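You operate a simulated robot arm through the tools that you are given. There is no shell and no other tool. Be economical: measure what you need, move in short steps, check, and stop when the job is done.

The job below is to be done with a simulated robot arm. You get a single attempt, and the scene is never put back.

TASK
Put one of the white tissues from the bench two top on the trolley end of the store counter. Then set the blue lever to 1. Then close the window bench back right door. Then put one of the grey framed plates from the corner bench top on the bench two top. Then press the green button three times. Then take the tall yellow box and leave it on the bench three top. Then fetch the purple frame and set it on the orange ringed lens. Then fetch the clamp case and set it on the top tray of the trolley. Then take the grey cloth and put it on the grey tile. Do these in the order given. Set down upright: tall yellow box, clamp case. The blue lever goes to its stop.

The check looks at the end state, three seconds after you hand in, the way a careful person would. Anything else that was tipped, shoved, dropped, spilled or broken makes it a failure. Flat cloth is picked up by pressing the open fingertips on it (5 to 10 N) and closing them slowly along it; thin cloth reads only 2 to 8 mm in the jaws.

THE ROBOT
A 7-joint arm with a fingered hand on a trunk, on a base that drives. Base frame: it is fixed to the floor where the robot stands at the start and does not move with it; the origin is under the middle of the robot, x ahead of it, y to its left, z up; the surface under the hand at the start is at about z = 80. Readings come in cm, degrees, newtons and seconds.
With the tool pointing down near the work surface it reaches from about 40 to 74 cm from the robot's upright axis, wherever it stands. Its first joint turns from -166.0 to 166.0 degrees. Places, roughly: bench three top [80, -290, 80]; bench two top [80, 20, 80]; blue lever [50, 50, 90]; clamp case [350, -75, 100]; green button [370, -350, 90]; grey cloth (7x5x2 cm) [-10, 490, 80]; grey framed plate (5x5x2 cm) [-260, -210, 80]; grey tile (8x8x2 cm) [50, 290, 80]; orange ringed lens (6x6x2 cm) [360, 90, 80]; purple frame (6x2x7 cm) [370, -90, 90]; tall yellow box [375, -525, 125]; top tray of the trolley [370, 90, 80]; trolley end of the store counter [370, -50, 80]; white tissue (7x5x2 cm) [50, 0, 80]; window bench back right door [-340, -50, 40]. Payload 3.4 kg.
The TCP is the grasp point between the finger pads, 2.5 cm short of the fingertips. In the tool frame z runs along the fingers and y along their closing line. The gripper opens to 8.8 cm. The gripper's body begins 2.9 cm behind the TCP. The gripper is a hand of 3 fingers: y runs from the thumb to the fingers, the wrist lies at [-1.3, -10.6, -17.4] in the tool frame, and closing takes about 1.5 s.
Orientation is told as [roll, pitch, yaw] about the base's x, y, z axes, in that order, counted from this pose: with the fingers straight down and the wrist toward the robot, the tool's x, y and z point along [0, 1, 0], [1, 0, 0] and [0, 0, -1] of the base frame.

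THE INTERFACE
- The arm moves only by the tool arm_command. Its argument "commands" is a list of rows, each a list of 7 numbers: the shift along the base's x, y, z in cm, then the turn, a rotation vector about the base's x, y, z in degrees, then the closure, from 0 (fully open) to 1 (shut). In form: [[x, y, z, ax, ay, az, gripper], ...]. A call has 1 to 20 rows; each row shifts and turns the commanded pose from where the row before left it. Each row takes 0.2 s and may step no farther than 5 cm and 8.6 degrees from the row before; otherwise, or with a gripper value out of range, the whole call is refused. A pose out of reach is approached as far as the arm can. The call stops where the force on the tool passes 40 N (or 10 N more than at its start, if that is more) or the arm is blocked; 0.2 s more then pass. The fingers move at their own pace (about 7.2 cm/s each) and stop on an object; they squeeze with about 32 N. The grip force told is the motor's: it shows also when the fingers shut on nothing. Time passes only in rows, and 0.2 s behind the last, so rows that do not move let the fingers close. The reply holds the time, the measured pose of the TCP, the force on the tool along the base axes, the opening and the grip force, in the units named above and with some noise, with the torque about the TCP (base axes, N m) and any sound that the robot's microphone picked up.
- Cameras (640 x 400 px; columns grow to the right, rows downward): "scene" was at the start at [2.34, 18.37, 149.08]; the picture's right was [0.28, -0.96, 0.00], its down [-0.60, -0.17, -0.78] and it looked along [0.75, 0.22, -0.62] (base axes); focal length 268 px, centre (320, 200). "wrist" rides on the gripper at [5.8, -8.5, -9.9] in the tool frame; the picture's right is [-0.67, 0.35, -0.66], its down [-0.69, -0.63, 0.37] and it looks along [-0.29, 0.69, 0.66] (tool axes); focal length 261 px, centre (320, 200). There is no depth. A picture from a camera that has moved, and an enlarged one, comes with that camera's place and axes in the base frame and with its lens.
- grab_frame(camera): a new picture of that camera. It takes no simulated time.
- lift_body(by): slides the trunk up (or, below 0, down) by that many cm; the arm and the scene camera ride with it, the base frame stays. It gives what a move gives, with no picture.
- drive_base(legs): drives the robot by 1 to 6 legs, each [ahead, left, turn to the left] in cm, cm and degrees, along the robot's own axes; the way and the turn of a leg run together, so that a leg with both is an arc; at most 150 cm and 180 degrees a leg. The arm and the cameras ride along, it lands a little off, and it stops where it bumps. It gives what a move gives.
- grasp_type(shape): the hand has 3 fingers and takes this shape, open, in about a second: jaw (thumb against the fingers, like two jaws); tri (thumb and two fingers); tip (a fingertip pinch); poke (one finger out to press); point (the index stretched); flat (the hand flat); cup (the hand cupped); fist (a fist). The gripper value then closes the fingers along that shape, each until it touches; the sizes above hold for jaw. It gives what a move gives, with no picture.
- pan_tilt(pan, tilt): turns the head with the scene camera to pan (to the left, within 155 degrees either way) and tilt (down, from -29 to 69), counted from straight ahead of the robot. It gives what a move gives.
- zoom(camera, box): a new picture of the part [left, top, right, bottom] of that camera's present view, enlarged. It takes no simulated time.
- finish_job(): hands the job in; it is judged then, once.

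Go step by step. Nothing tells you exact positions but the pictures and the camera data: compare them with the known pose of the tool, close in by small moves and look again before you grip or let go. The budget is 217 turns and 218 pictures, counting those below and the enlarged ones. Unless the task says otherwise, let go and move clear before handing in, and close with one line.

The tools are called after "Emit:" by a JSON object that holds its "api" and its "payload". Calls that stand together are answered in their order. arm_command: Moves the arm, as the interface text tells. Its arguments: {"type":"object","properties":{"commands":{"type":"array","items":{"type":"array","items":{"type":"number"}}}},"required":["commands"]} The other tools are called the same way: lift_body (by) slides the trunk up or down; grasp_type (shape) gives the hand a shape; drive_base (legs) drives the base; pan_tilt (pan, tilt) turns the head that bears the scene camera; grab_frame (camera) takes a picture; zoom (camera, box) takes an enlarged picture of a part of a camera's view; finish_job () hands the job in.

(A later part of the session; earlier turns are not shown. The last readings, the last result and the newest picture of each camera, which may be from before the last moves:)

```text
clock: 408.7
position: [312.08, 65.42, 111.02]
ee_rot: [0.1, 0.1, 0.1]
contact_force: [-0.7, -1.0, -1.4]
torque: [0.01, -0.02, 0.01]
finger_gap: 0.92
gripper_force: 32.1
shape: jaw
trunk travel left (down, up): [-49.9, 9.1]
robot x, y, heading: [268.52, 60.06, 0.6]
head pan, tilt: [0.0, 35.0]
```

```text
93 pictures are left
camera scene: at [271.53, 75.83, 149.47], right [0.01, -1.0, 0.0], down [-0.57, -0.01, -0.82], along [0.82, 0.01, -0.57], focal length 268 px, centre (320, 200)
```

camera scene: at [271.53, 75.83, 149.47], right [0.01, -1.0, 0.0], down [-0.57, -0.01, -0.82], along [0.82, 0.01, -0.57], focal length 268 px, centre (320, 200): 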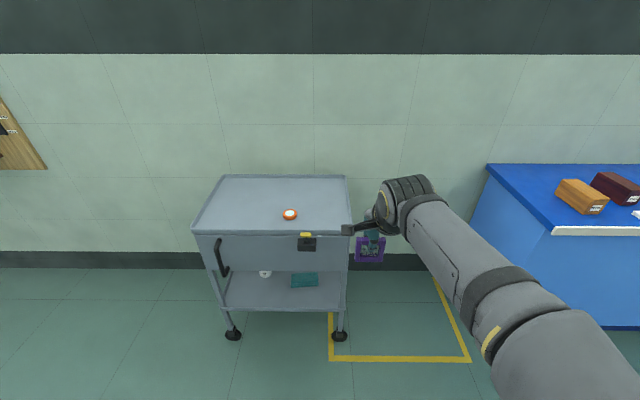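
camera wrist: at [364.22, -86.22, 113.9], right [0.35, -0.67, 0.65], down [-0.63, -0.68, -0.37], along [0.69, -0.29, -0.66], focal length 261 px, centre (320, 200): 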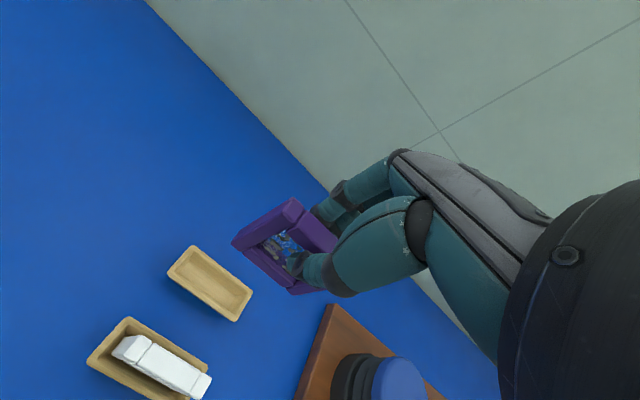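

The lens is at about (358, 89) on the trolley's top tray. I'll move up to it, keeping clear of the trolley.

Emit:
{"api": "drive_base", "payload": {"legs": [[0, 25, 0], [29, 0, -0.6]]}}

Emit:
{"api": "pan_tilt", "payload": {"pan": 0, "tilt": 50}}

Emit:
{"api": "grab_frame", "payload": {"camera": "scene"}}

Emit:
{"api": "grab_frame", "payload": {"camera": "wrist"}}

```text
clock: 412.1
position: [340.49, 90.68, 110.93]
ee_rot: [0.0, 0.0, -0.4]
contact_force: [-0.4, -0.9, -0.1]
torque: [0.01, -0.02, 0.01]
finger_gap: 0.9
gripper_force: 32.2
shape: jaw
trunk travel left (down, up): [-49.9, 9.1]
robot x, y, heading: [297.09, 84.96, -0.0]
head pan, tilt: [0.0, 35.0]
```

```text
clock: 412.9
position: [340.52, 90.51, 110.82]
ee_rot: [0.1, -0.1, -0.5]
contact_force: [0.7, 0.0, -1.0]
torque: [-0.03, 0.03, 0.01]
finger_gap: 0.89
gripper_force: 32.1
shape: jaw
trunk travel left (down, up): [-49.9, 9.1]
robot x, y, heading: [297.02, 85.28, 0.1]
head pan, tilt: [0.0, 50.0]
```

```text
92 pictures are left
camera scene: at [298.78, 101.22, 147.31], right [0.0, -1.0, 0.0], down [-0.77, 0.0, -0.64], along [0.64, 0.0, -0.77], focal length 268 px, centre (320, 200)
```

scene: 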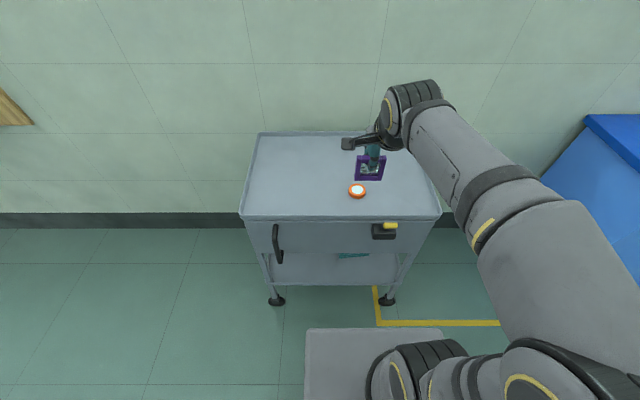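

```text
91 pictures are left
camera wrist: at [331.82, 96.3, 120.9], right [0.34, -0.67, 0.65], down [-0.63, -0.68, -0.37], along [0.69, -0.29, -0.66], focal length 261 px, centre (320, 200)
```

wrist: 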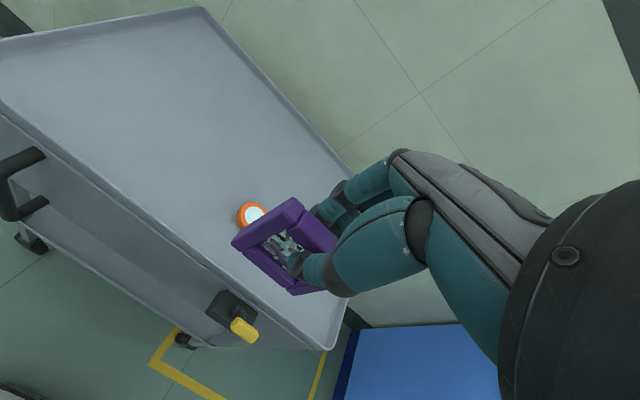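

The lens is at (358.3, 89.2) with its top at z ≈ 82. I'll bring the frame over it and check alignment.

Emit:
{"api": "arm_command", "payload": {"commands": [[4, -0.4, -1, 0, 0, 0.4, 1], [4, -0.4, -2, 0, 0, 0, 1], [4, -0.4, -2, 0, 0, 0, 1], [4, -0.2, -2, 0, 0, 0, 1], [1.8, 0, -4, 0, 0, 0, 1], [0, 0, -4, 0, 0, 0, 1], [0, 0, -3, 0, 0, 0, 1], [0, 0, 0, 0, 0, 0, 1]]}}

Emit:
{"api": "zoom", "payload": {"camera": "wrist", "box": [200, 160, 360, 320]}}

Emit:
{"api": "zoom", "payload": {"camera": "scene", "box": [310, 150, 400, 220]}}

```text
clock: 414.7
position: [358.1, 89.15, 92.76]
ee_rot: [0.2, 0.0, 0.0]
contact_force: [0.2, 0.6, -0.6]
torque: [0.02, 0.0, 0.02]
finger_gap: 0.88
gripper_force: 31.9
shape: jaw
trunk travel left (down, up): [-49.9, 9.1]
robot x, y, heading: [296.99, 85.27, 0.2]
head pan, tilt: [0.0, 50.0]
```

```text
2.50 times, centred on (280, 240) of wrist
camera zoom: at [349.6, 94.83, 102.76], right [0.35, -0.67, 0.65], down [-0.63, -0.68, -0.37], along [0.69, -0.28, -0.66], focal length 652 px, centre (420, 100)
```

zoom: 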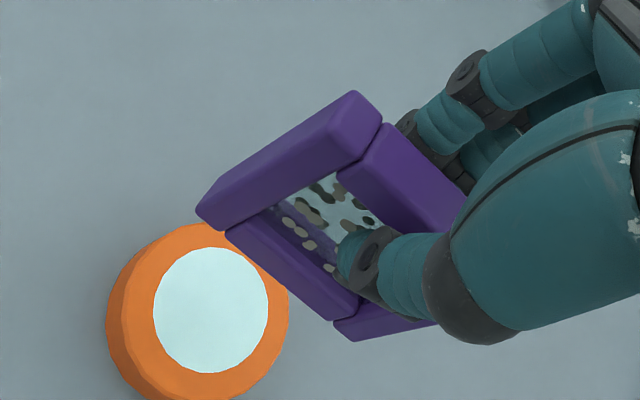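

```text
5.71 times, centred on (355, 185) of scene
camera zoom: at [298.8, 101.22, 147.3], right [0.0, -1.0, 0.0], down [-0.77, 0.0, -0.64], along [0.64, 0.0, -0.77], focal length 1530 px, centre (120, 286)
```

zoom: 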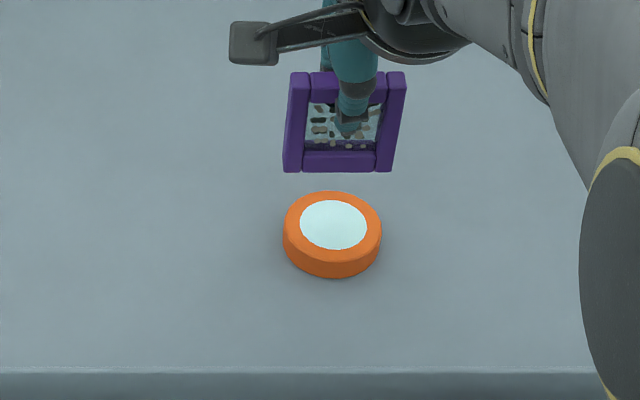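

The frame is centred above the lens. I'll lower it gently.

Emit:
{"api": "arm_command", "payload": {"commands": [[0, 0, -2, 0, 0, 0, 1], [0, 0, -1, 0, 0, 0, 1], [0, 0, -0.6, 0, 0, 0, 1], [0, 0, -0.4, 0, 0, 0, 1], [0, 0, 0, 0, 0, 0, 1]]}}

Emit:
{"api": "zoom", "payload": {"camera": "scene", "box": [310, 150, 400, 220]}}

```text
clock: 415.9
position: [358.16, 89.12, 88.83]
ee_rot: [0.2, 0.0, 0.0]
contact_force: [-0.1, 0.9, -1.0]
torque: [0.0, -0.01, 0.01]
finger_gap: 0.89
gripper_force: 32.2
shape: jaw
trunk travel left (down, up): [-49.9, 9.1]
robot x, y, heading: [296.75, 85.31, 0.1]
head pan, tilt: [0.0, 50.0]
```

```text
5.71 times, centred on (355, 185) of scene
camera zoom: at [298.79, 101.22, 147.3], right [0.0, -1.0, 0.0], down [-0.77, 0.0, -0.64], along [0.64, 0.0, -0.77], focal length 1530 px, centre (120, 286)
```

zoom: 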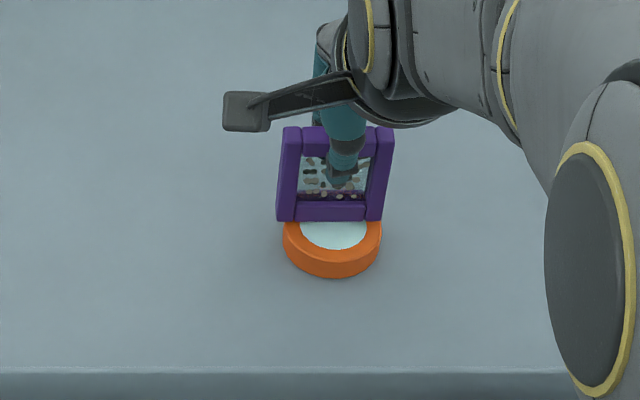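

Emit:
{"api": "arm_command", "payload": {"commands": [[0, 0, -0.3, 0, 0, 0, 1], [0, 0, -0.3, 0, 0, 0, 1], [0, 0, -0.2, 0, 0, 0, 1], [0, 0, 0, 0, 0, 0, 1]]}}

```text
clock: 416.9
position: [358.2, 89.09, 88.41]
ee_rot: [0.0, -0.4, 0.0]
contact_force: [2.2, 1.2, 21.9]
torque: [-0.01, -0.04, -0.01]
finger_gap: 0.95
gripper_force: 31.4
shape: jaw
trunk travel left (down, up): [-49.9, 9.1]
robot x, y, heading: [297.22, 84.89, -0.0]
head pan, tilt: [0.0, 50.0]
```

Contact. I'll ease off, then open in small steps.

Emit:
{"api": "arm_command", "payload": {"commands": [[0, 0, 0.3, 0, 0, 0, 1], [0, 0, 0, 0, 0, 0, 1]]}}

```text
clock: 417.5
position: [358.04, 89.12, 88.34]
ee_rot: [0.2, -0.1, 0.0]
contact_force: [1.5, 0.3, 11.8]
torque: [-0.01, -0.07, 0.01]
finger_gap: 0.96
gripper_force: 32.2
shape: jaw
trunk travel left (down, up): [-49.9, 9.1]
robot x, y, heading: [296.9, 84.94, -0.0]
head pan, tilt: [0.0, 50.0]
```

Emit:
{"api": "arm_command", "payload": {"commands": [[0, 0, 0.12, 0, 0, 0, 0.88], [0, 0, 0, 0, 0, 0, 0.8], [0, 0, 0, 0, 0, 0, 0.7], [0, 0, 0, 0, 0, 0, 0.6], [0, 0, 0, 0, 0, 0, 0.5], [0, 0, 0, 0, 0, 0, 0.5]]}}

Emit:
{"api": "grab_frame", "payload": {"camera": "wrist"}}

Emit:
{"api": "zoom", "payload": {"camera": "scene", "box": [310, 150, 400, 220]}}

```text
clock: 418.9
position: [358.16, 89.11, 88.67]
ee_rot: [0.1, 0.0, 0.0]
contact_force: [1.2, -0.2, 0.1]
torque: [-0.01, 0.01, 0.02]
finger_gap: 4.32
gripper_force: 0.0
shape: jaw
trunk travel left (down, up): [-49.9, 9.1]
robot x, y, heading: [296.98, 85.23, -0.2]
head pan, tilt: [0.0, 50.0]
```

```text
87 pictures are left
camera wrist: at [349.53, 94.84, 98.5], right [0.35, -0.67, 0.65], down [-0.63, -0.68, -0.37], along [0.69, -0.28, -0.66], focal length 261 px, centre (320, 200)
```

wrist: 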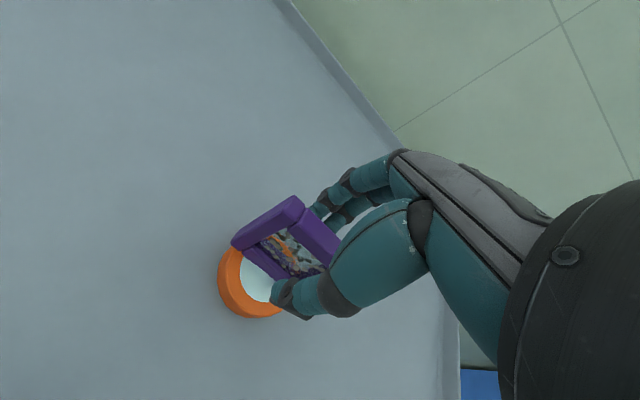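

```text
5.71 times, centred on (355, 185) of scene
camera zoom: at [298.78, 101.22, 147.3], right [0.0, -1.0, 0.0], down [-0.77, 0.0, -0.64], along [0.64, 0.0, -0.77], focal length 1530 px, centre (120, 286)
```

zoom: 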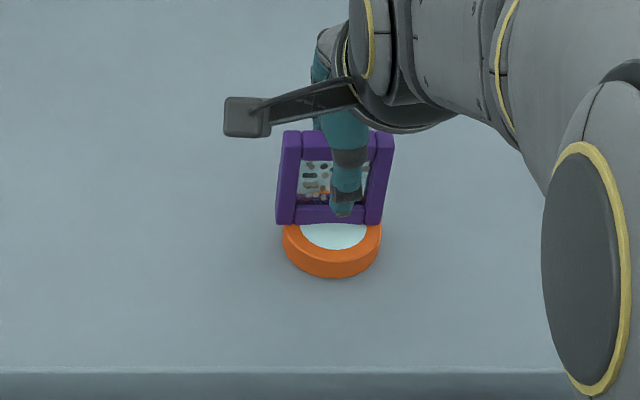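

The frame stands on the lens. I'll lift straight up and retreat.

Emit:
{"api": "arm_command", "payload": {"commands": [[0, 0, 1, 0, 0, 0, 0.5], [0, 0, 2, 0, 0, 0, 0.5], [0, 0, 3, 0, 0, 0, 0.5], [0, 0, 4, 0, 0, 0, 0.5], [-2, 0, 4, 0, 0, 0, 0.4], [-4, 0, 2.5, 0, 0, 0, 0.4], [-4, 0, 2.5, 0, 0, 0, 0.4], [-4, 0, 2, 0, 0, 0, 0.4], [-3, 0, 2, 0, 0, 0, 0.4]]}}

Emit:
{"api": "grab_frame", "payload": {"camera": "scene"}}

```text
clock: 420.9
position: [340.95, 89.29, 111.51]
ee_rot: [0.1, 0.0, 0.1]
contact_force: [-0.6, -0.5, -0.5]
torque: [0.02, 0.02, 0.02]
finger_gap: 5.24
gripper_force: 0.1
shape: jaw
trunk travel left (down, up): [-49.9, 9.1]
robot x, y, heading: [297.21, 85.16, 0.4]
head pan, tilt: [0.0, 50.0]
```

```text
85 pictures are left
camera scene: at [298.73, 101.21, 147.3], right [0.0, -1.0, 0.0], down [-0.77, 0.0, -0.64], along [0.64, 0.0, -0.77], focal length 268 px, centre (320, 200)
```

scene: 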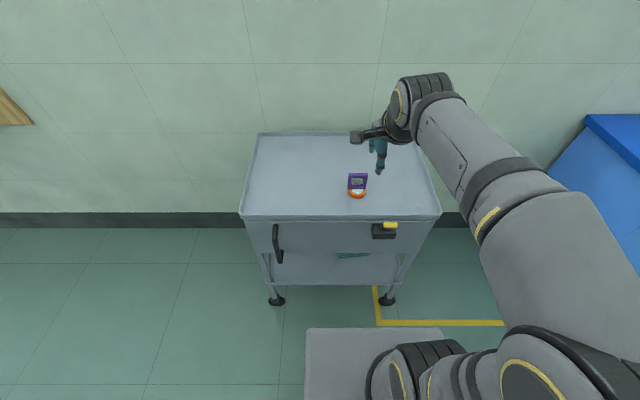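

The frame stands on the lens. Next is the clamp case on the counter, at about (361, -67), 15×7×7 cm and labelled CLAMP. I'll drive over.

Emit:
{"api": "drive_base", "payload": {"legs": [[-30, 0, 0], [0, -150, 0], [0, -14, 0], [33, 0, 0]]}}

Emit:
{"api": "pan_tilt", "payload": {"pan": 10, "tilt": 50}}

Emit:
{"api": "grab_frame", "payload": {"camera": "scene"}}

```text
clock: 432.6
position: [345.25, -71.1, 111.61]
ee_rot: [0.0, 0.0, 0.9]
contact_force: [0.1, -0.3, -0.7]
torque: [-0.01, 0.0, 0.0]
finger_gap: 5.25
gripper_force: 0.0
shape: jaw
trunk travel left (down, up): [-49.9, 9.1]
robot x, y, heading: [301.18, -75.8, 1.0]
head pan, tilt: [0.0, 50.0]
```

```text
clock: 433.3
position: [345.18, -71.14, 111.54]
ee_rot: [0.1, -0.1, 0.9]
contact_force: [1.4, 0.3, -0.5]
torque: [-0.02, -0.02, -0.03]
finger_gap: 5.26
gripper_force: 0.0
shape: jaw
trunk travel left (down, up): [-49.9, 9.1]
robot x, y, heading: [300.95, -75.91, 0.9]
head pan, tilt: [10.0, 50.0]
```

```text
84 pictures are left
camera scene: at [302.49, -58.61, 147.3], right [0.19, -0.98, 0.0], down [-0.75, -0.14, -0.64], along [0.63, 0.12, -0.77], focal length 268 px, centre (320, 200)
```

scene: 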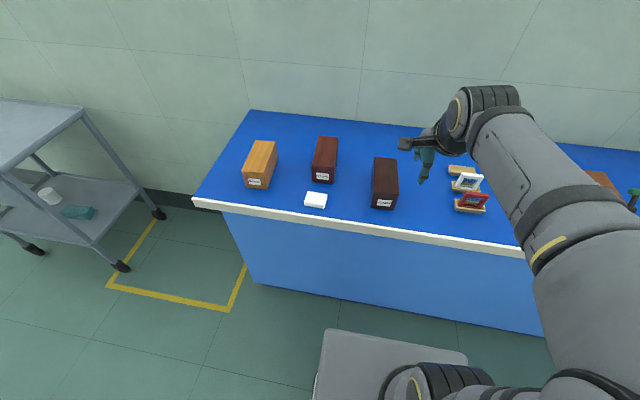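

Emit:
{"api": "arm_command", "payload": {"commands": [[1.5, 0.4, 0, 0, 0, 8.2, 0], [1.5, 0.4, 0, 0, 0, 8.2, 0], [1.5, 0.4, 0, 0, 0, 8.2, 0], [1.5, 0.4, 0, 0, 0, 8.2, 0], [1.5, 0.4, 0, 0, 0, 8.2, 0], [1.5, 0.4, 0, 0, 0, 8.2, 0], [1.5, 0.4, 0, 0, 0, 8.2, 0], [1.5, 0.4, 0, 0, 0, 8.2, 0], [1.5, 0.4, 0, 0, 0, 8.2, 0], [1.5, 0.3, 0, 0, 0, 8.2, 0], [0.8, 0, 0, 0, 0, 7.1, 0], [0, 0, -4, 0, 0, 0, 0], [0, 0, 0, 0, 0, 0, 0]]}}

Emit:
{"api": "grab_frame", "payload": {"camera": "wrist"}}

Emit:
{"api": "grab_frame", "payload": {"camera": "scene"}}

```text
clock: 436.1
position: [356.58, -67.77, 107.0]
ee_rot: [0.0, 0.1, 89.9]
contact_force: [0.5, -0.5, -0.5]
torque: [-0.04, 0.0, -0.01]
finger_gap: 8.72
gripper_force: 0.2
shape: jaw
out of reach, approached as far as the arm can: row 10, 11
trunk travel left (down, up): [-49.9, 9.1]
robot x, y, heading: [301.26, -75.88, 1.0]
head pan, tilt: [10.0, 50.0]
```

```text
83 pictures are left
camera wrist: at [350.71, -76.36, 116.93], right [0.67, 0.35, 0.65], down [0.69, -0.63, -0.37], along [0.28, 0.7, -0.66], focal length 261 px, centre (320, 200)
```

wrist: 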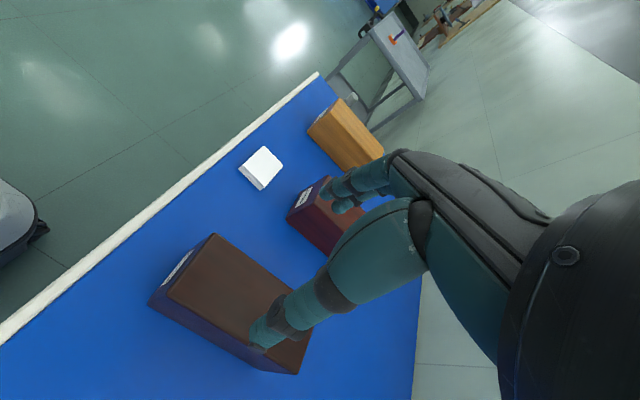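

```text
82 pictures are left
camera scene: at [302.45, -58.61, 147.3], right [0.19, -0.98, 0.0], down [-0.75, -0.15, -0.64], along [0.63, 0.12, -0.77], focal length 268 px, centre (320, 200)
```

scene: 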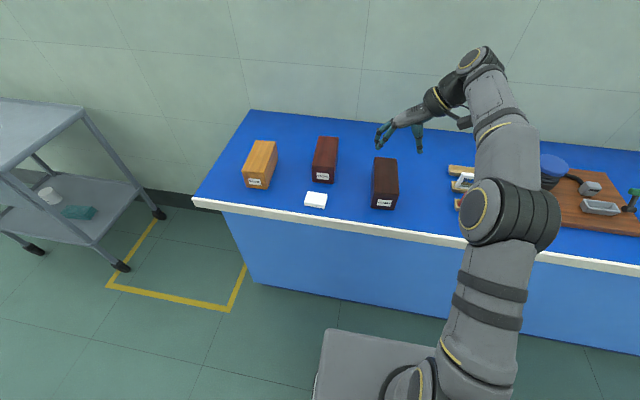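

The case's front is at x ≈ 353.3 and its y centre at about -67.4. I'll nudge the base ahead and then check from above.

Emit:
{"api": "drive_base", "payload": {"legs": [[4.5, 0.3, -1]]}}

Emit:
{"api": "arm_command", "payload": {"commands": [[0, 0, -3, 0, 0, 0, 0], [0, 0, -3, 0, 0, 0, 0], [0, 0, 0, 0, 0, 0, 0]]}}

Emit:
{"api": "grab_frame", "payload": {"camera": "wrist"}}

```text
clock: 437.0
position: [361.27, -68.53, 106.94]
ee_rot: [0.2, 0.0, 89.0]
contact_force: [-0.5, 0.6, 0.7]
torque: [-0.01, 0.01, 0.03]
finger_gap: 8.77
gripper_force: 0.0
shape: jaw
trunk travel left (down, up): [-49.9, 9.1]
robot x, y, heading: [305.55, -75.79, 0.0]
head pan, tilt: [10.0, 50.0]
```

```text
clock: 437.8
position: [361.5, -68.38, 100.91]
ee_rot: [0.1, 0.0, 89.0]
contact_force: [-0.1, -1.2, -0.4]
torque: [0.01, 0.01, -0.02]
finger_gap: 8.75
gripper_force: 0.0
shape: jaw
trunk travel left (down, up): [-49.9, 9.1]
robot x, y, heading: [305.68, -75.47, -0.0]
head pan, tilt: [10.0, 50.0]
```

```text
81 pictures are left
camera wrist: at [355.36, -76.8, 110.94], right [0.68, 0.34, 0.65], down [0.67, -0.64, -0.37], along [0.3, 0.69, -0.66], focal length 261 px, centre (320, 200)
```

wrist: 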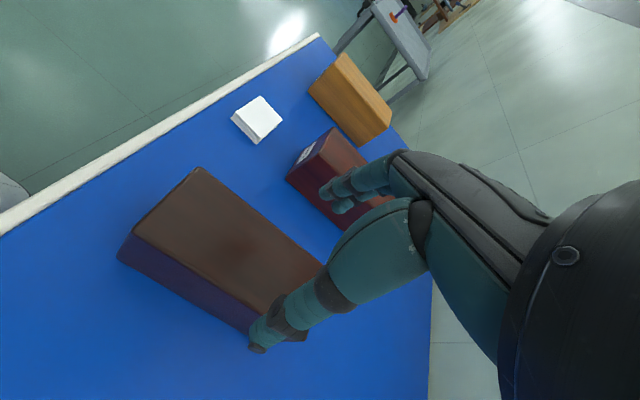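

Emit:
{"api": "arm_command", "payload": {"commands": [[-0.3, 1.1, -1, 0, 0, 1, 0], [0, 0, -3, 0, 0, 0, 0], [0, 0, -2, 0, 0, 0, 0], [0, 0, 0, 0, 0, 0, 0]]}}

Emit:
{"api": "grab_frame", "payload": {"camera": "wrist"}}

Emit:
{"api": "zoom", "payload": {"camera": "scene", "box": [310, 130, 470, 230]}}

```text
clock: 438.8
position: [361.02, -67.22, 94.9]
ee_rot: [0.1, 0.0, 90.0]
contact_force: [0.3, -0.6, -0.6]
torque: [0.02, 0.01, 0.0]
finger_gap: 8.75
gripper_force: 0.1
shape: jaw
trunk travel left (down, up): [-49.9, 9.1]
robot x, y, heading: [305.49, -75.37, -0.1]
head pan, tilt: [10.0, 50.0]
```

```text
80 pictures are left
camera wrist: at [355.06, -75.84, 104.87], right [0.67, 0.35, 0.65], down [0.68, -0.63, -0.37], along [0.28, 0.69, -0.66], focal length 261 px, centre (320, 200)
```

wrist: 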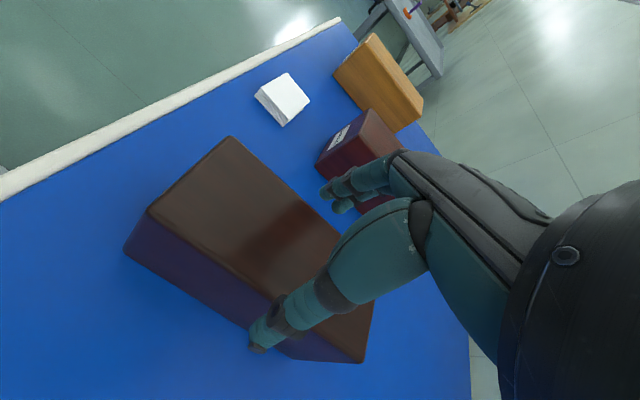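

```text
4.00 times, centred on (390, 180) of scene
camera zoom: at [307.27, -58.29, 147.3], right [0.17, -0.98, 0.0], down [-0.75, -0.13, -0.64], along [0.63, 0.11, -0.77], focal length 1071 px, centre (40, 280)
```

zoom: 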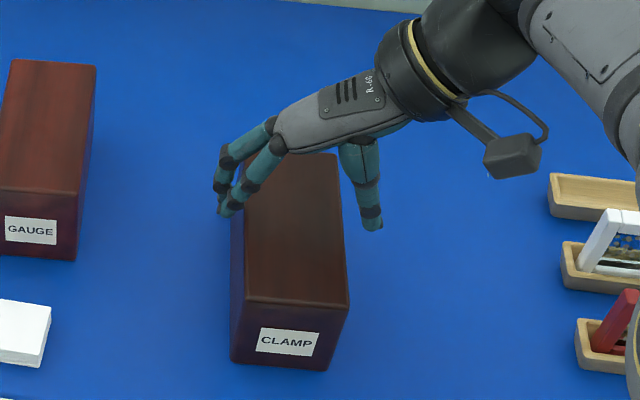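

Straddling. I'll descend in small steps, watching the force.

Emit:
{"api": "arm_command", "payload": {"commands": [[0, 0, -1.5, 0, 0, 0, 0], [0, 0, -1.5, 0, 0, 0, 0], [0, 0, -1.3, 0, 0, 0, 0], [0, 0, 0, 0, 0, 0, 0]]}}

Emit:
{"api": "grab_frame", "payload": {"camera": "wrist"}}

```text
clock: 439.8
position: [360.9, -67.21, 90.87]
ee_rot: [-0.1, -0.1, 90.0]
contact_force: [1.4, 5.2, 19.0]
torque: [0.25, 0.12, -0.06]
finger_gap: 8.81
gripper_force: 0.0
shape: jaw
trunk travel left (down, up): [-49.9, 9.1]
robot x, y, heading: [305.63, -75.47, -0.1]
head pan, tilt: [10.0, 50.0]
```

```text
78 pictures are left
camera wrist: at [355.01, -75.79, 100.81], right [0.67, 0.35, 0.66], down [0.69, -0.63, -0.37], along [0.29, 0.7, -0.66], focal length 261 px, centre (320, 200)
```

wrist: 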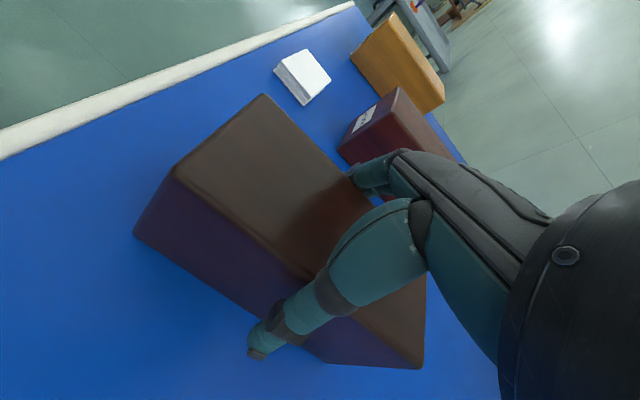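

The palm touches the top lightly. I'll ease up slightly and close.

Emit:
{"api": "arm_command", "payload": {"commands": [[0, 0, 0.5, 0, 0, 0, 0], [0, 0, 0, 0, 0, 0, 0.15], [0, 0, 0, 0, 0, 0, 0.3], [0, 0, 0, 0, 0, 0, 0.6], [0, 0, 0, 0, 0, 0, 1], [0, 0, 0, 0, 0, 0, 1]]}}

```text
clock: 441.2
position: [360.91, -67.36, 91.1]
ee_rot: [0.1, 0.0, 90.0]
contact_force: [-1.4, 0.4, 0.0]
torque: [0.15, 0.0, 0.03]
finger_gap: 6.44
gripper_force: 32.0
shape: jaw
trunk travel left (down, up): [-49.9, 9.1]
robot x, y, heading: [305.79, -75.48, -0.1]
head pan, tilt: [10.0, 50.0]
```

Emit:
{"api": "arm_command", "payload": {"commands": [[0, 0, 1, 0, 0, 0, 1], [0, 0, 2, 0, 0, 0, 1], [0, 0, 2, 0, 0, 0, 1], [0, 0, 0, 0, 0, 0, 1]]}}

Emit:
{"api": "grab_frame", "payload": {"camera": "scene"}}

```text
clock: 442.2
position: [361.12, -67.29, 96.24]
ee_rot: [0.1, -0.1, 90.0]
contact_force: [0.1, -0.2, -2.9]
torque: [-0.04, 0.02, 0.01]
finger_gap: 6.45
gripper_force: 32.0
shape: jaw
trunk travel left (down, up): [-49.9, 9.1]
robot x, y, heading: [305.6, -75.37, -0.3]
head pan, tilt: [10.0, 50.0]
```

```text
77 pictures are left
camera scene: at [307.3, -58.29, 147.3], right [0.17, -0.98, 0.0], down [-0.75, -0.13, -0.64], along [0.63, 0.11, -0.77], focal length 268 px, centre (320, 200)
```

scene: 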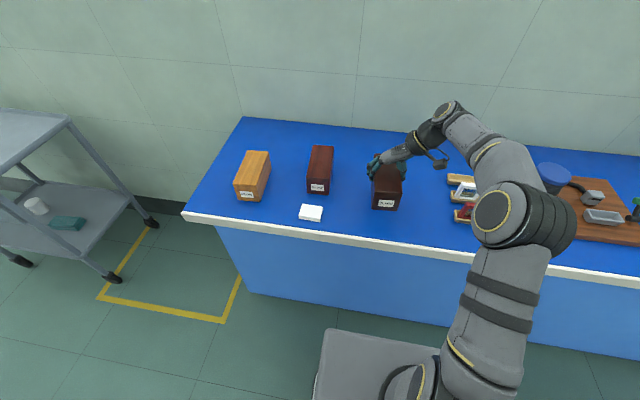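

Lifted (about 3 N). I'll raise a bit, retract, and drive to the trolley.

Emit:
{"api": "arm_command", "payload": {"commands": [[0, 0, 4, 0, 0, 0, 1], [-2, 0, 4, 0, 0, 0, 1], [-4, 0, 0, 0, 0, 0, 1], [0, 0, 0, 0, 0, 0, 1]]}}

Emit:
{"api": "drive_base", "payload": {"legs": [[-40, 0, 0], [0, 150, 0], [0, 25, 0]]}}

Emit:
{"api": "pan_tilt", "payload": {"pan": 0, "tilt": 40}}

Emit:
{"api": "grab_frame", "payload": {"camera": "scene"}}

```text
clock: 443.2
position: [355.05, -67.44, 104.16]
ee_rot: [0.2, 0.0, 90.1]
contact_force: [0.3, -0.6, -2.3]
torque: [0.02, 0.0, 0.03]
finger_gap: 6.42
gripper_force: 31.6
shape: jaw
trunk travel left (down, up): [-49.9, 9.1]
robot x, y, heading: [306.23, -75.49, 0.0]
head pan, tilt: [10.0, 50.0]
```

```text
clock: 454.1
position: [317.33, 105.09, 104.04]
ee_rot: [0.0, -0.1, 88.8]
contact_force: [0.8, 0.9, -2.3]
torque: [0.03, 0.02, -0.02]
finger_gap: 6.45
gripper_force: 32.5
shape: jaw
trunk travel left (down, up): [-49.9, 9.1]
robot x, y, heading: [267.68, 97.46, -1.3]
head pan, tilt: [10.0, 50.0]
```

```text
clock: 454.8
position: [317.25, 104.95, 104.21]
ee_rot: [0.1, 0.1, 88.9]
contact_force: [0.7, 1.2, -2.4]
torque: [0.03, -0.03, 0.0]
finger_gap: 6.43
gripper_force: 32.2
shape: jaw
trunk travel left (down, up): [-49.9, 9.1]
robot x, y, heading: [267.89, 97.64, -1.4]
head pan, tilt: [0.0, 40.0]
```

```text
76 pictures are left
camera scene: at [270.64, 113.69, 148.71], right [-0.02, -1.0, 0.0], down [-0.64, 0.01, -0.77], along [0.77, -0.02, -0.64], focal length 268 px, centre (320, 200)
```

scene: 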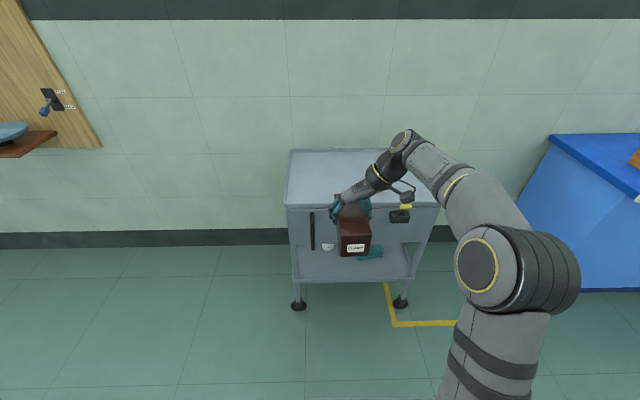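

Emit:
{"api": "drive_base", "payload": {"legs": [[32, 2, 1.4]]}}

Emit:
{"api": "arm_command", "payload": {"commands": [[4, 0, 0, 0, 0, 0, 1], [4, 0, 0, 0, 0, 0, 1], [3, 0, 0, 0, 0, 0, 1], [0, 0, 0, 0, 0, 0, 1]]}}

Emit:
{"api": "pan_tilt", "payload": {"pan": 0, "tilt": 50}}

Emit:
{"api": "grab_frame", "payload": {"camera": "scene"}}

Emit:
{"api": "grab_frame", "payload": {"camera": "wrist"}}

```text
clock: 456.9
position: [348.81, 107.87, 104.06]
ee_rot: [0.2, 0.0, 90.2]
contact_force: [0.2, 0.1, -3.6]
torque: [0.02, 0.04, 0.01]
finger_gap: 6.44
gripper_force: 32.1
shape: jaw
trunk travel left (down, up): [-49.9, 9.1]
robot x, y, heading: [299.5, 99.42, 0.0]
head pan, tilt: [0.0, 40.0]
```

```text
clock: 457.9
position: [358.15, 108.0, 104.13]
ee_rot: [0.3, 0.0, 90.4]
contact_force: [0.1, -0.4, -2.8]
torque: [-0.06, 0.02, 0.0]
finger_gap: 6.44
gripper_force: 32.2
shape: jaw
out of reach, approached as far as the arm can: row 3
trunk travel left (down, up): [-49.9, 9.1]
robot x, y, heading: [299.44, 99.51, 0.3]
head pan, tilt: [0.0, 40.0]
```

```text
clock: 458.6
position: [358.02, 107.96, 104.09]
ee_rot: [0.2, 0.0, 90.3]
contact_force: [0.0, 0.4, -2.3]
torque: [0.0, -0.01, 0.0]
finger_gap: 6.44
gripper_force: 32.2
shape: jaw
trunk travel left (down, up): [-49.9, 9.1]
robot x, y, heading: [299.61, 99.38, 0.2]
head pan, tilt: [0.0, 50.0]
```

```text
75 pictures are left
camera scene: at [301.17, 115.45, 147.3], right [0.0, -1.0, 0.0], down [-0.77, 0.0, -0.64], along [0.64, 0.0, -0.77], focal length 268 px, centre (320, 200)
```

scene: 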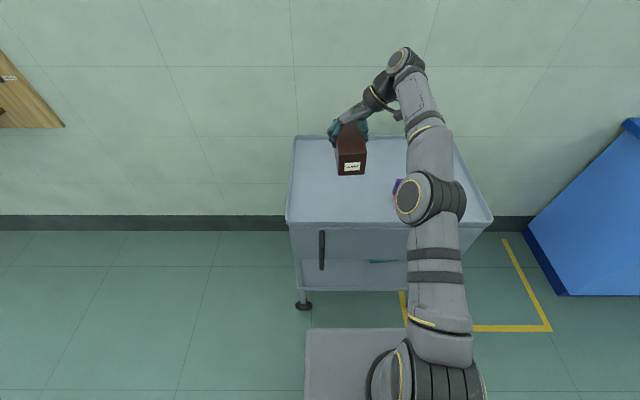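

```text
74 pictures are left
camera wrist: at [352.26, 99.34, 114.09], right [0.67, 0.35, 0.65], down [0.69, -0.63, -0.37], along [0.28, 0.7, -0.66], focal length 261 px, centre (320, 200)
```

wrist: 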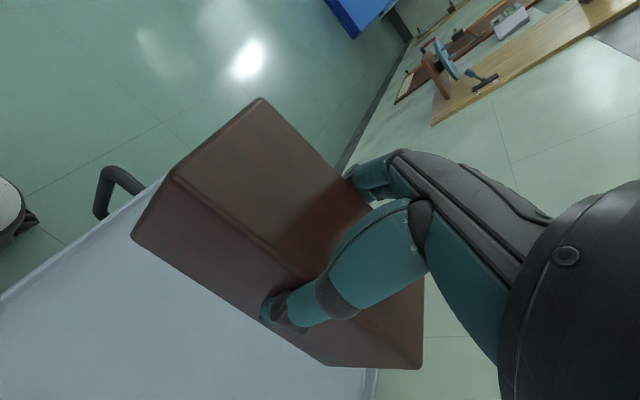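

The forearm would hang close to the frame if I lowered here. I'll place the case on the right part of the tray (y ≈ 74) instead, where the arm stays clear of the frame.

Emit:
{"api": "drive_base", "payload": {"legs": [[-20, 0, 0], [0, -34, 0], [20, 0, 0]]}}

Emit:
{"api": "grab_frame", "payload": {"camera": "scene"}}

```text
clock: 463.3
position: [358.13, 74.44, 104.0]
ee_rot: [0.3, 0.1, 90.6]
contact_force: [0.4, -0.7, -3.4]
torque: [0.02, -0.04, -0.03]
finger_gap: 6.44
gripper_force: 31.8
shape: jaw
trunk travel left (down, up): [-49.9, 9.1]
robot x, y, heading: [299.44, 65.68, 0.3]
head pan, tilt: [0.0, 50.0]
```

```text
73 pictures are left
camera scene: at [301.14, 81.66, 147.3], right [0.01, -1.0, 0.0], down [-0.77, -0.01, -0.64], along [0.64, 0.01, -0.77], focal length 268 px, centre (320, 200)
```

scene: 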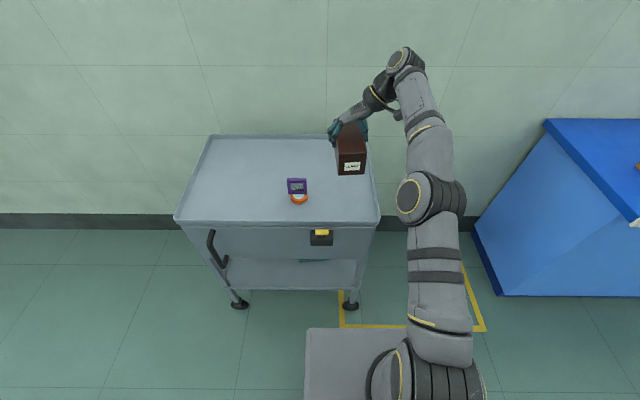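

The tray's right part is clear. I'll lower, shift forward a little, and set down.

Emit:
{"api": "arm_command", "payload": {"commands": [[0, -0.3, -4, 0, 0, 0, 1], [2, 0, -4, 0, 0, 0, 1], [2, 0, -3, 0, 0, 0, 1], [0, 0, -2, 0, 0, 0, 1], [0, 0, 0, 0, 0, 0, 1]]}}

Emit:
{"api": "grab_frame", "payload": {"camera": "scene"}}

Emit:
{"api": "grab_frame", "payload": {"camera": "wrist"}}

```text
clock: 464.5
position: [360.97, 74.08, 90.61]
ee_rot: [0.3, 0.0, 90.5]
contact_force: [-0.1, -0.2, -2.7]
torque: [0.04, 0.0, -0.01]
finger_gap: 6.43
gripper_force: 32.2
shape: jaw
out of reach, approached as far as the arm can: row 3
trunk travel left (down, up): [-49.9, 9.1]
robot x, y, heading: [299.43, 65.75, 0.6]
head pan, tilt: [0.0, 50.0]
```

```text
72 pictures are left
camera scene: at [301.08, 81.66, 147.3], right [0.01, -1.0, 0.0], down [-0.77, -0.01, -0.64], along [0.64, 0.01, -0.77], focal length 268 px, centre (320, 200)
```

scene: 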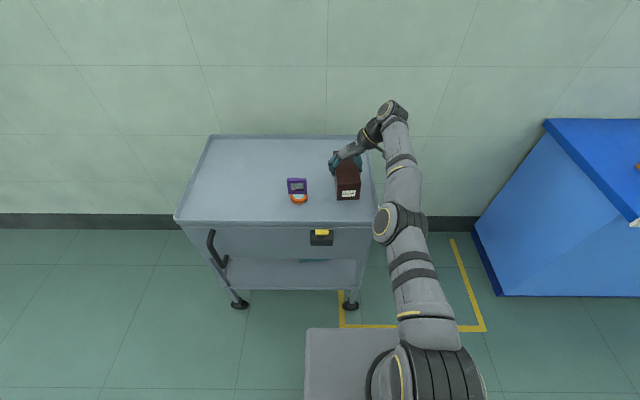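

```text
71 pictures are left
camera wrist: at [355.13, 65.37, 100.51], right [0.67, 0.36, 0.65], down [0.69, -0.62, -0.37], along [0.28, 0.7, -0.66], focal length 261 px, centre (320, 200)
```

wrist: 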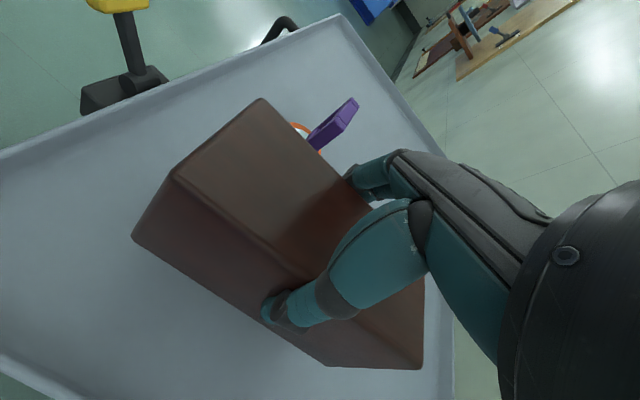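

The arm is almost straight and its elbow is near the tray edge, so I won't release here. I'll rise, back off, turn the hand back to yaw 0, and use the left part of the tray instead.

Emit:
{"api": "arm_command", "payload": {"commands": [[-1, 0, 3, 0, 0, 0, 1], [-1, 0, 4, 0, 0, 0, 1], [-2, 0, 4, 0, 0, 0, 1], [0, 0, 0, 0, 0, 0, 1]]}}

```text
clock: 465.5
position: [358.69, 74.07, 101.94]
ee_rot: [0.2, 0.0, 90.7]
contact_force: [0.4, 0.2, -3.1]
torque: [-0.02, 0.01, 0.0]
finger_gap: 6.43
gripper_force: 31.8
shape: jaw
out of reach, approached as far as the arm can: row 1, 2, 3
trunk travel left (down, up): [-49.9, 9.1]
robot x, y, heading: [299.41, 65.94, 0.4]
head pan, tilt: [0.0, 50.0]
```

Emit:
{"api": "drive_base", "payload": {"legs": [[-30, 0, 0]]}}

Emit:
{"api": "arm_command", "payload": {"commands": [[0, 0, 0, 0, 0, -8.2, 1], [0, 0, 0, 0, 0, -8.2, 1], [-0.5, 0, 0, 0, 0, -8.2, 1], [-1, 0, 0, 0, 0, -8.2, 1], [-1, 0, 0, 0, 0, -8.2, 1], [-1, 0, 0, 0, 0, -8.2, 1], [-1, 0, 0, 0, 0, -8.2, 1], [-1, 0, 0, 0, 0, -8.2, 1], [-1, 0, 0, 0, 0, -8.2, 1], [-1, 0, 0, 0, 0, -8.2, 1], [-1, 0, 0, 0, 0, -8.2, 1], [0, 0, 0, 0, 0, 0, 1]]}}

```text
clock: 467.5
position: [328.58, 73.47, 101.98]
ee_rot: [0.2, 0.0, 90.2]
contact_force: [-0.4, -0.9, -1.6]
torque: [-0.01, 0.0, 0.0]
finger_gap: 6.4
gripper_force: 31.8
shape: jaw
trunk travel left (down, up): [-49.9, 9.1]
robot x, y, heading: [269.3, 65.68, 0.1]
head pan, tilt: [0.0, 50.0]
```

```text
clock: 470.1
position: [337.79, 73.43, 108.63]
ee_rot: [0.2, 0.1, -0.3]
contact_force: [0.1, 0.3, -3.1]
torque: [0.01, 0.01, -0.01]
finger_gap: 6.43
gripper_force: 32.4
shape: jaw
out of reach, approached as far as the arm can: row 1, 2, 3, 4, 5, 6, 7, 8, 9, 10, 11
trunk travel left (down, up): [-49.9, 9.1]
robot x, y, heading: [269.48, 65.44, -0.0]
head pan, tilt: [0.0, 50.0]
```

The arm is still straight; I'll back the base away and unfold the elbow by rising along the arc and then coming down, as before.

Emit:
{"api": "drive_base", "payload": {"legs": [[-15, 0, 0]]}}

Emit:
{"api": "arm_command", "payload": {"commands": [[-2, 0, 4, 0, 0, 0, 1], [-2, 0, 4, 0, 0, 0, 1], [-2.5, 0, 4, 0, 0, 0, 1], [-3, 0, 3.5, 0, 0, 0, 1], [-3, 0, 3, 0, 0, 0, 1], [-4, 0, 2.5, 0, 0, 0, 1], [-4, 0, 2, 0, 0, 0, 1], [-4, 0, 1.5, 0, 0, 0, 1], [-4, 0, 1, 0, 0, 0, 1], [0, 0, -1, 0, 0, 0, 1], [0, 0, -1, 0, 0, 0, 1], [0, 0, 0, 0, 0, 0, 1]]}}

```text
clock: 471.5
position: [322.97, 73.41, 108.51]
ee_rot: [0.3, 0.1, 0.0]
contact_force: [0.0, -0.1, -3.0]
torque: [-0.02, 0.01, -0.01]
finger_gap: 6.43
gripper_force: 31.8
shape: jaw
trunk travel left (down, up): [-49.9, 9.1]
robot x, y, heading: [254.69, 65.27, 0.1]
head pan, tilt: [0.0, 50.0]
```

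```text
clock: 474.1
position: [293.94, 73.33, 131.45]
ee_rot: [0.1, 0.2, -0.1]
contact_force: [0.1, 0.2, -3.8]
torque: [0.0, -0.02, 0.0]
finger_gap: 6.44
gripper_force: 32.3
shape: jaw
out of reach, approached as far as the arm can: row 4
trunk travel left (down, up): [-49.9, 9.1]
robot x, y, heading: [254.56, 65.43, 0.2]
head pan, tilt: [0.0, 50.0]
```

Emit:
{"api": "arm_command", "payload": {"commands": [[0, 0, -4, 0, 0, 0, 1], [0, 0, -4, 0, 0, 0, 1], [0, 0, -5, 0, 0, 0, 1], [0, 0, -5, 0, 0, 0, 1], [0, 0, -5, 0, 0, 0, 1], [0, 0, 0, 0, 0, 0, 1]]}}

Emit:
{"api": "drive_base", "payload": {"legs": [[0, 39, 0], [43, 0, 0]]}}

Emit:
{"api": "grab_frame", "payload": {"camera": "scene"}}

```text
clock: 475.5
position: [294.02, 73.36, 108.68]
ee_rot: [0.2, 0.2, -0.1]
contact_force: [-0.9, -0.4, -3.7]
torque: [0.02, -0.01, -0.01]
finger_gap: 6.42
gripper_force: 31.7
shape: jaw
trunk travel left (down, up): [-49.9, 9.1]
robot x, y, heading: [254.32, 65.65, 0.1]
head pan, tilt: [0.0, 50.0]
```

```text
clock: 480.1
position: [337.0, 110.82, 108.72]
ee_rot: [0.2, 0.1, -0.7]
contact_force: [0.1, 0.9, -3.2]
torque: [0.0, -0.04, 0.03]
finger_gap: 6.42
gripper_force: 31.8
shape: jaw
trunk travel left (down, up): [-49.9, 9.1]
robot x, y, heading: [297.41, 103.41, -0.8]
head pan, tilt: [0.0, 50.0]
```

```text
70 pictures are left
camera scene: at [299.38, 119.52, 147.3], right [-0.01, -1.0, 0.0], down [-0.77, 0.01, -0.64], along [0.64, -0.01, -0.77], focal length 268 px, centre (320, 200)
```

scene: 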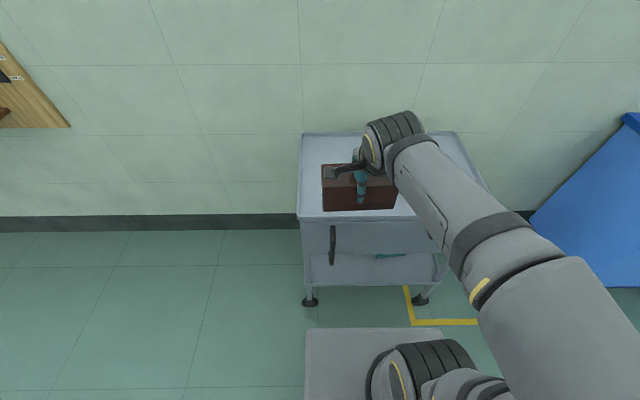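

Emit:
{"api": "arm_command", "payload": {"commands": [[4, 0, 0, 0, 0, 0.7, 1], [4, 0, -1, 0, 0, 0, 1], [4, 0, -1, 0, 0, 0, 1], [4, 0, -2, 0, 0, 0, 1], [4, 0, -2, 0, 0, 0, 1], [4, 0, -2, 0, 0, 0, 1], [2, 0, -3, 0, 0, 0, 1], [0, 0, -3, 0, 0, 0, 1], [0, 0, 0, 0, 0, 0, 1]]}}

Emit:
{"api": "grab_frame", "payload": {"camera": "scene"}}

Emit:
{"api": "grab_frame", "payload": {"camera": "wrist"}}

```text
clock: 482.1
position: [362.97, 110.91, 94.92]
ee_rot: [0.2, 0.2, -0.2]
contact_force: [0.1, -0.1, -4.1]
torque: [-0.01, 0.01, -0.02]
finger_gap: 6.4
gripper_force: 32.0
shape: jaw
trunk travel left (down, up): [-49.9, 9.1]
robot x, y, heading: [297.57, 103.54, -1.0]
head pan, tilt: [0.0, 50.0]
```

```text
69 pictures are left
camera scene: at [299.37, 119.52, 147.3], right [-0.01, -1.0, 0.0], down [-0.77, 0.01, -0.64], along [0.64, -0.01, -0.77], focal length 268 px, centre (320, 200)
```

scene: 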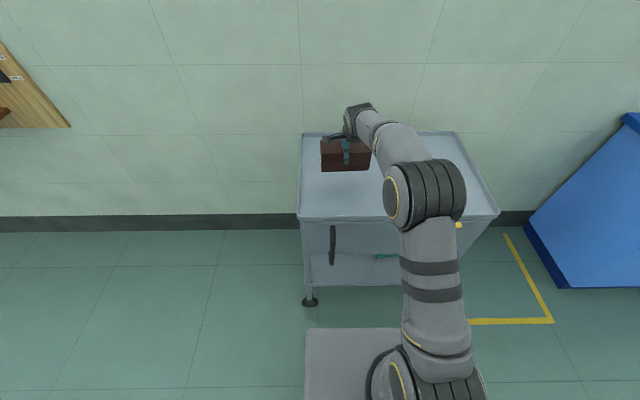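

```text
68 pictures are left
camera wrist: at [354.47, 116.52, 104.87], right [0.35, -0.67, 0.65], down [-0.63, -0.68, -0.37], along [0.69, -0.28, -0.66], focal length 261 px, centre (320, 200)
```

wrist: 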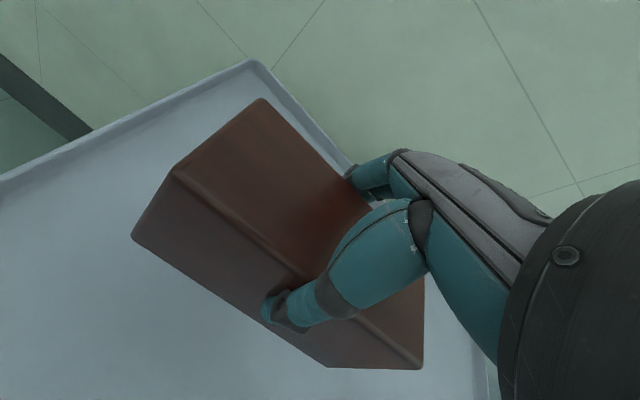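

The elbow is high and clear here. I'll lower to touchdown.

Emit:
{"api": "arm_command", "payload": {"commands": [[0, 0, -3, 0, 0, 0, 1], [0, 0, -3, 0, 0, 0, 1], [0, 0, -1, 0, 0, 0, 1], [0, 0, -0.5, 0, 0, 0, 1], [0, 0, 0, 0, 0, 0, 1]]}}

```text
clock: 483.3
position: [363.0, 110.88, 87.22]
ee_rot: [0.2, 0.1, -0.2]
contact_force: [-0.8, 0.7, -2.6]
torque: [0.04, 0.02, 0.05]
finger_gap: 6.42
gripper_force: 31.9
shape: jaw
trunk travel left (down, up): [-49.9, 9.1]
robot x, y, heading: [297.29, 103.37, -0.8]
head pan, tilt: [0.0, 50.0]
```

Emit:
{"api": "arm_command", "payload": {"commands": [[0, 0, -0.3, 0, 0, 0, 1], [0, 0, -0.3, 0, 0, 0, 1], [0, 0, -0.3, 0, 0, 0, 1], [0, 0, 0, 0, 0, 0, 1]]}}

```text
clock: 484.3
position: [362.97, 110.84, 86.7]
ee_rot: [0.1, -0.5, -0.1]
contact_force: [-1.7, -0.7, 25.5]
torque: [0.06, -0.92, 0.05]
finger_gap: 6.38
gripper_force: 32.7
shape: jaw
trunk travel left (down, up): [-49.9, 9.1]
robot x, y, heading: [297.4, 103.62, -0.9]
head pan, tilt: [0.0, 50.0]
```

Touchdown. I'll ease off, open gently and lift clear.

Emit:
{"api": "arm_command", "payload": {"commands": [[0, 0, 0.3, 0, 0, 0, 1], [0, 0, 0.1, 0, 0, 0, 0.9], [0, 0, 0, 0, 0, 0, 0.2], [0, 0, 0, 0, 0, 0, 0.05], [0, 0, 0, 0, 0, 0, 0], [0, 0, 1, 0, 0, 0, 0], [0, 0, 2, 0, 0, 0, 0], [0, 0, 3, 0, 0, 0, 0], [0, 0, 4, 0, 0, 0, 0], [0, 0, 4, 0, 0, 0, 0], [-4, 0, 2, 0, 0, 0, 0], [-4, 0, 2, 0, 0, 0, 0.3], [-4, 0, 2, 0, 0, 0, 0.3], [-4, 0, 2, 0, 0, 0, 0.3], [-4, 0, 0, 0, 0, 0, 0.3]]}}

Emit:
{"api": "grab_frame", "payload": {"camera": "scene"}}

```text
clock: 487.5
position: [342.75, 110.85, 108.76]
ee_rot: [0.2, 0.2, 0.0]
contact_force: [-0.1, -0.3, 0.4]
torque: [0.02, -0.02, -0.04]
finger_gap: 6.19
gripper_force: 0.1
shape: jaw
trunk travel left (down, up): [-49.9, 9.1]
robot x, y, heading: [296.93, 103.64, -0.7]
head pan, tilt: [0.0, 50.0]
```

```text
67 pictures are left
camera scene: at [299.27, 119.51, 147.3], right [-0.01, -1.0, 0.0], down [-0.77, 0.01, -0.64], along [0.64, -0.01, -0.77], focal length 268 px, centre (320, 200)
```

scene: 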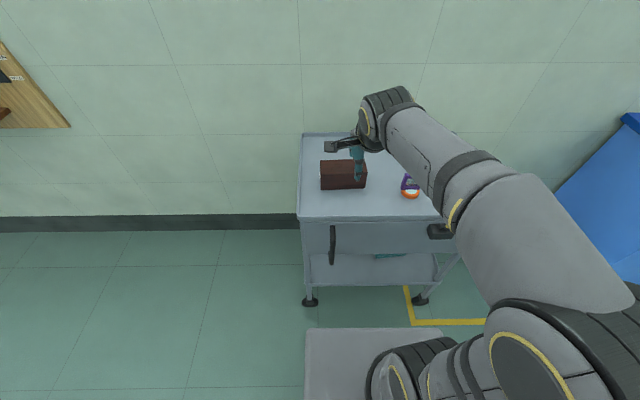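

The clamp case is down on the top tray and the frame still stands. Next is the grey cloth at the far side of the room; I'll drive along the east side and look.

Emit:
{"api": "drive_base", "payload": {"legs": [[-100, 0, 0.8], [0, 150, 0], [0, 100, 0]]}}

Emit:
{"api": "pan_tilt", "payload": {"pan": 110, "tilt": 30}}

Emit:
{"api": "grab_frame", "payload": {"camera": "scene"}}

```text
clock: 504.6
position: [250.35, 364.96, 108.87]
ee_rot: [0.2, 0.1, -0.7]
contact_force: [0.6, -0.1, 1.4]
torque: [-0.03, -0.03, 0.01]
finger_gap: 6.2
gripper_force: 0.2
shape: jaw
trunk travel left (down, up): [-49.9, 9.1]
robot x, y, heading: [204.58, 358.07, -1.3]
head pan, tilt: [0.0, 50.0]
```

```text
clock: 506.5
position: [250.31, 364.89, 108.73]
ee_rot: [0.2, 0.2, -0.8]
contact_force: [0.2, 0.3, -0.6]
torque: [-0.01, 0.02, 0.02]
finger_gap: 6.19
gripper_force: 0.0
shape: jaw
trunk travel left (down, up): [-49.9, 9.1]
robot x, y, heading: [204.98, 357.79, -1.8]
head pan, tilt: [110.0, 30.0]
```

```text
66 pictures are left
camera scene: at [196.29, 382.7, 150.25], right [0.95, 0.32, 0.0], down [0.16, -0.47, -0.87], along [-0.28, 0.82, -0.5], focal length 268 px, centre (320, 200)
```

scene: 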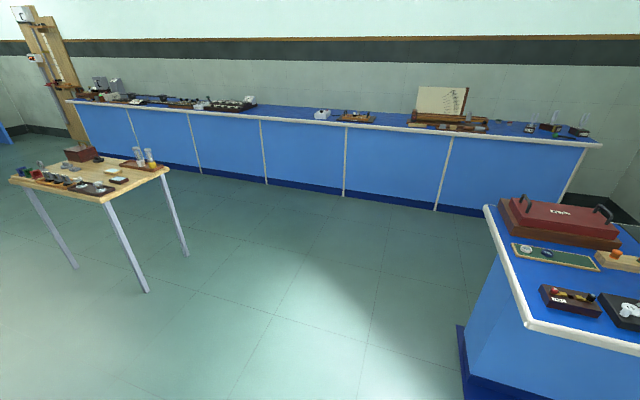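

Emit:
{"api": "zoom", "payload": {"camera": "scene", "box": [0, 130, 180, 210]}}

```text
3.56 times, centred on (90, 170) of scene
camera zoom: at [196.29, 382.7, 150.25], right [0.95, 0.32, 0.0], down [0.16, -0.47, -0.87], along [-0.28, 0.82, -0.5], focal length 952 px, centre (1138, 307)
```

zoom: 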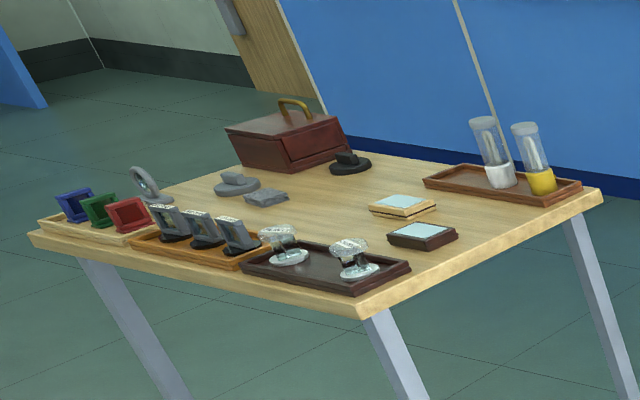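

The grey cloth lies in the middle of the wooden table at about (-10, 490). I'll turn to face +y and drive to the table.

Emit:
{"api": "drive_base", "payload": {"legs": [[0, 0, 91.5], [35, 0, 0], [0, 150, 0], [0, 64, 0]]}}

Emit:
{"api": "pan_tilt", "payload": {"pan": 0, "tilt": 35}}

Emit:
{"api": "grab_frame", "payload": {"camera": "scene"}}

```text
clock: 522.9
position: [-19.22, 433.41, 108.88]
ee_rot: [0.2, 0.0, 92.5]
contact_force: [-0.9, 0.0, -0.8]
torque: [-0.02, -0.01, 0.01]
finger_gap: 6.19
gripper_force: 0.0
shape: jaw
trunk travel left (down, up): [-49.9, 9.1]
robot x, y, heading: [-10.06, 388.18, 92.0]
head pan, tilt: [110.0, 30.0]
```

```text
clock: 524.7
position: [-19.29, 433.55, 108.87]
ee_rot: [0.2, 0.1, 92.6]
contact_force: [-0.7, 0.1, 0.6]
torque: [-0.01, 0.02, 0.0]
finger_gap: 6.18
gripper_force: 0.1
shape: jaw
trunk travel left (down, up): [-49.9, 9.1]
robot x, y, heading: [-9.49, 388.15, 91.9]
head pan, tilt: [0.0, 35.0]
```

```text
64 pictures are left
camera scene: at [-25.58, 390.75, 149.48], right [1.0, 0.03, 0.0], down [0.02, -0.57, -0.82], along [-0.03, 0.82, -0.57], focal length 268 px, centre (320, 200)
```

scene: 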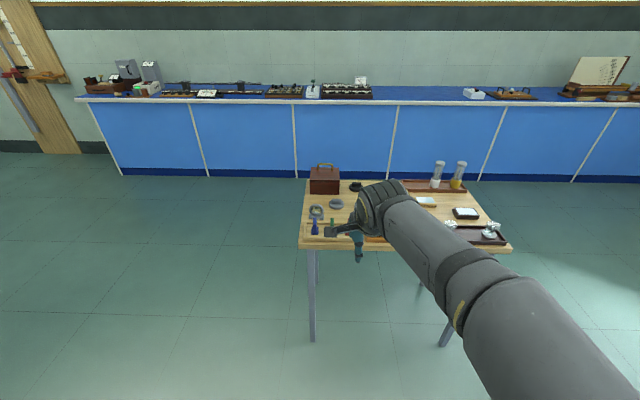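

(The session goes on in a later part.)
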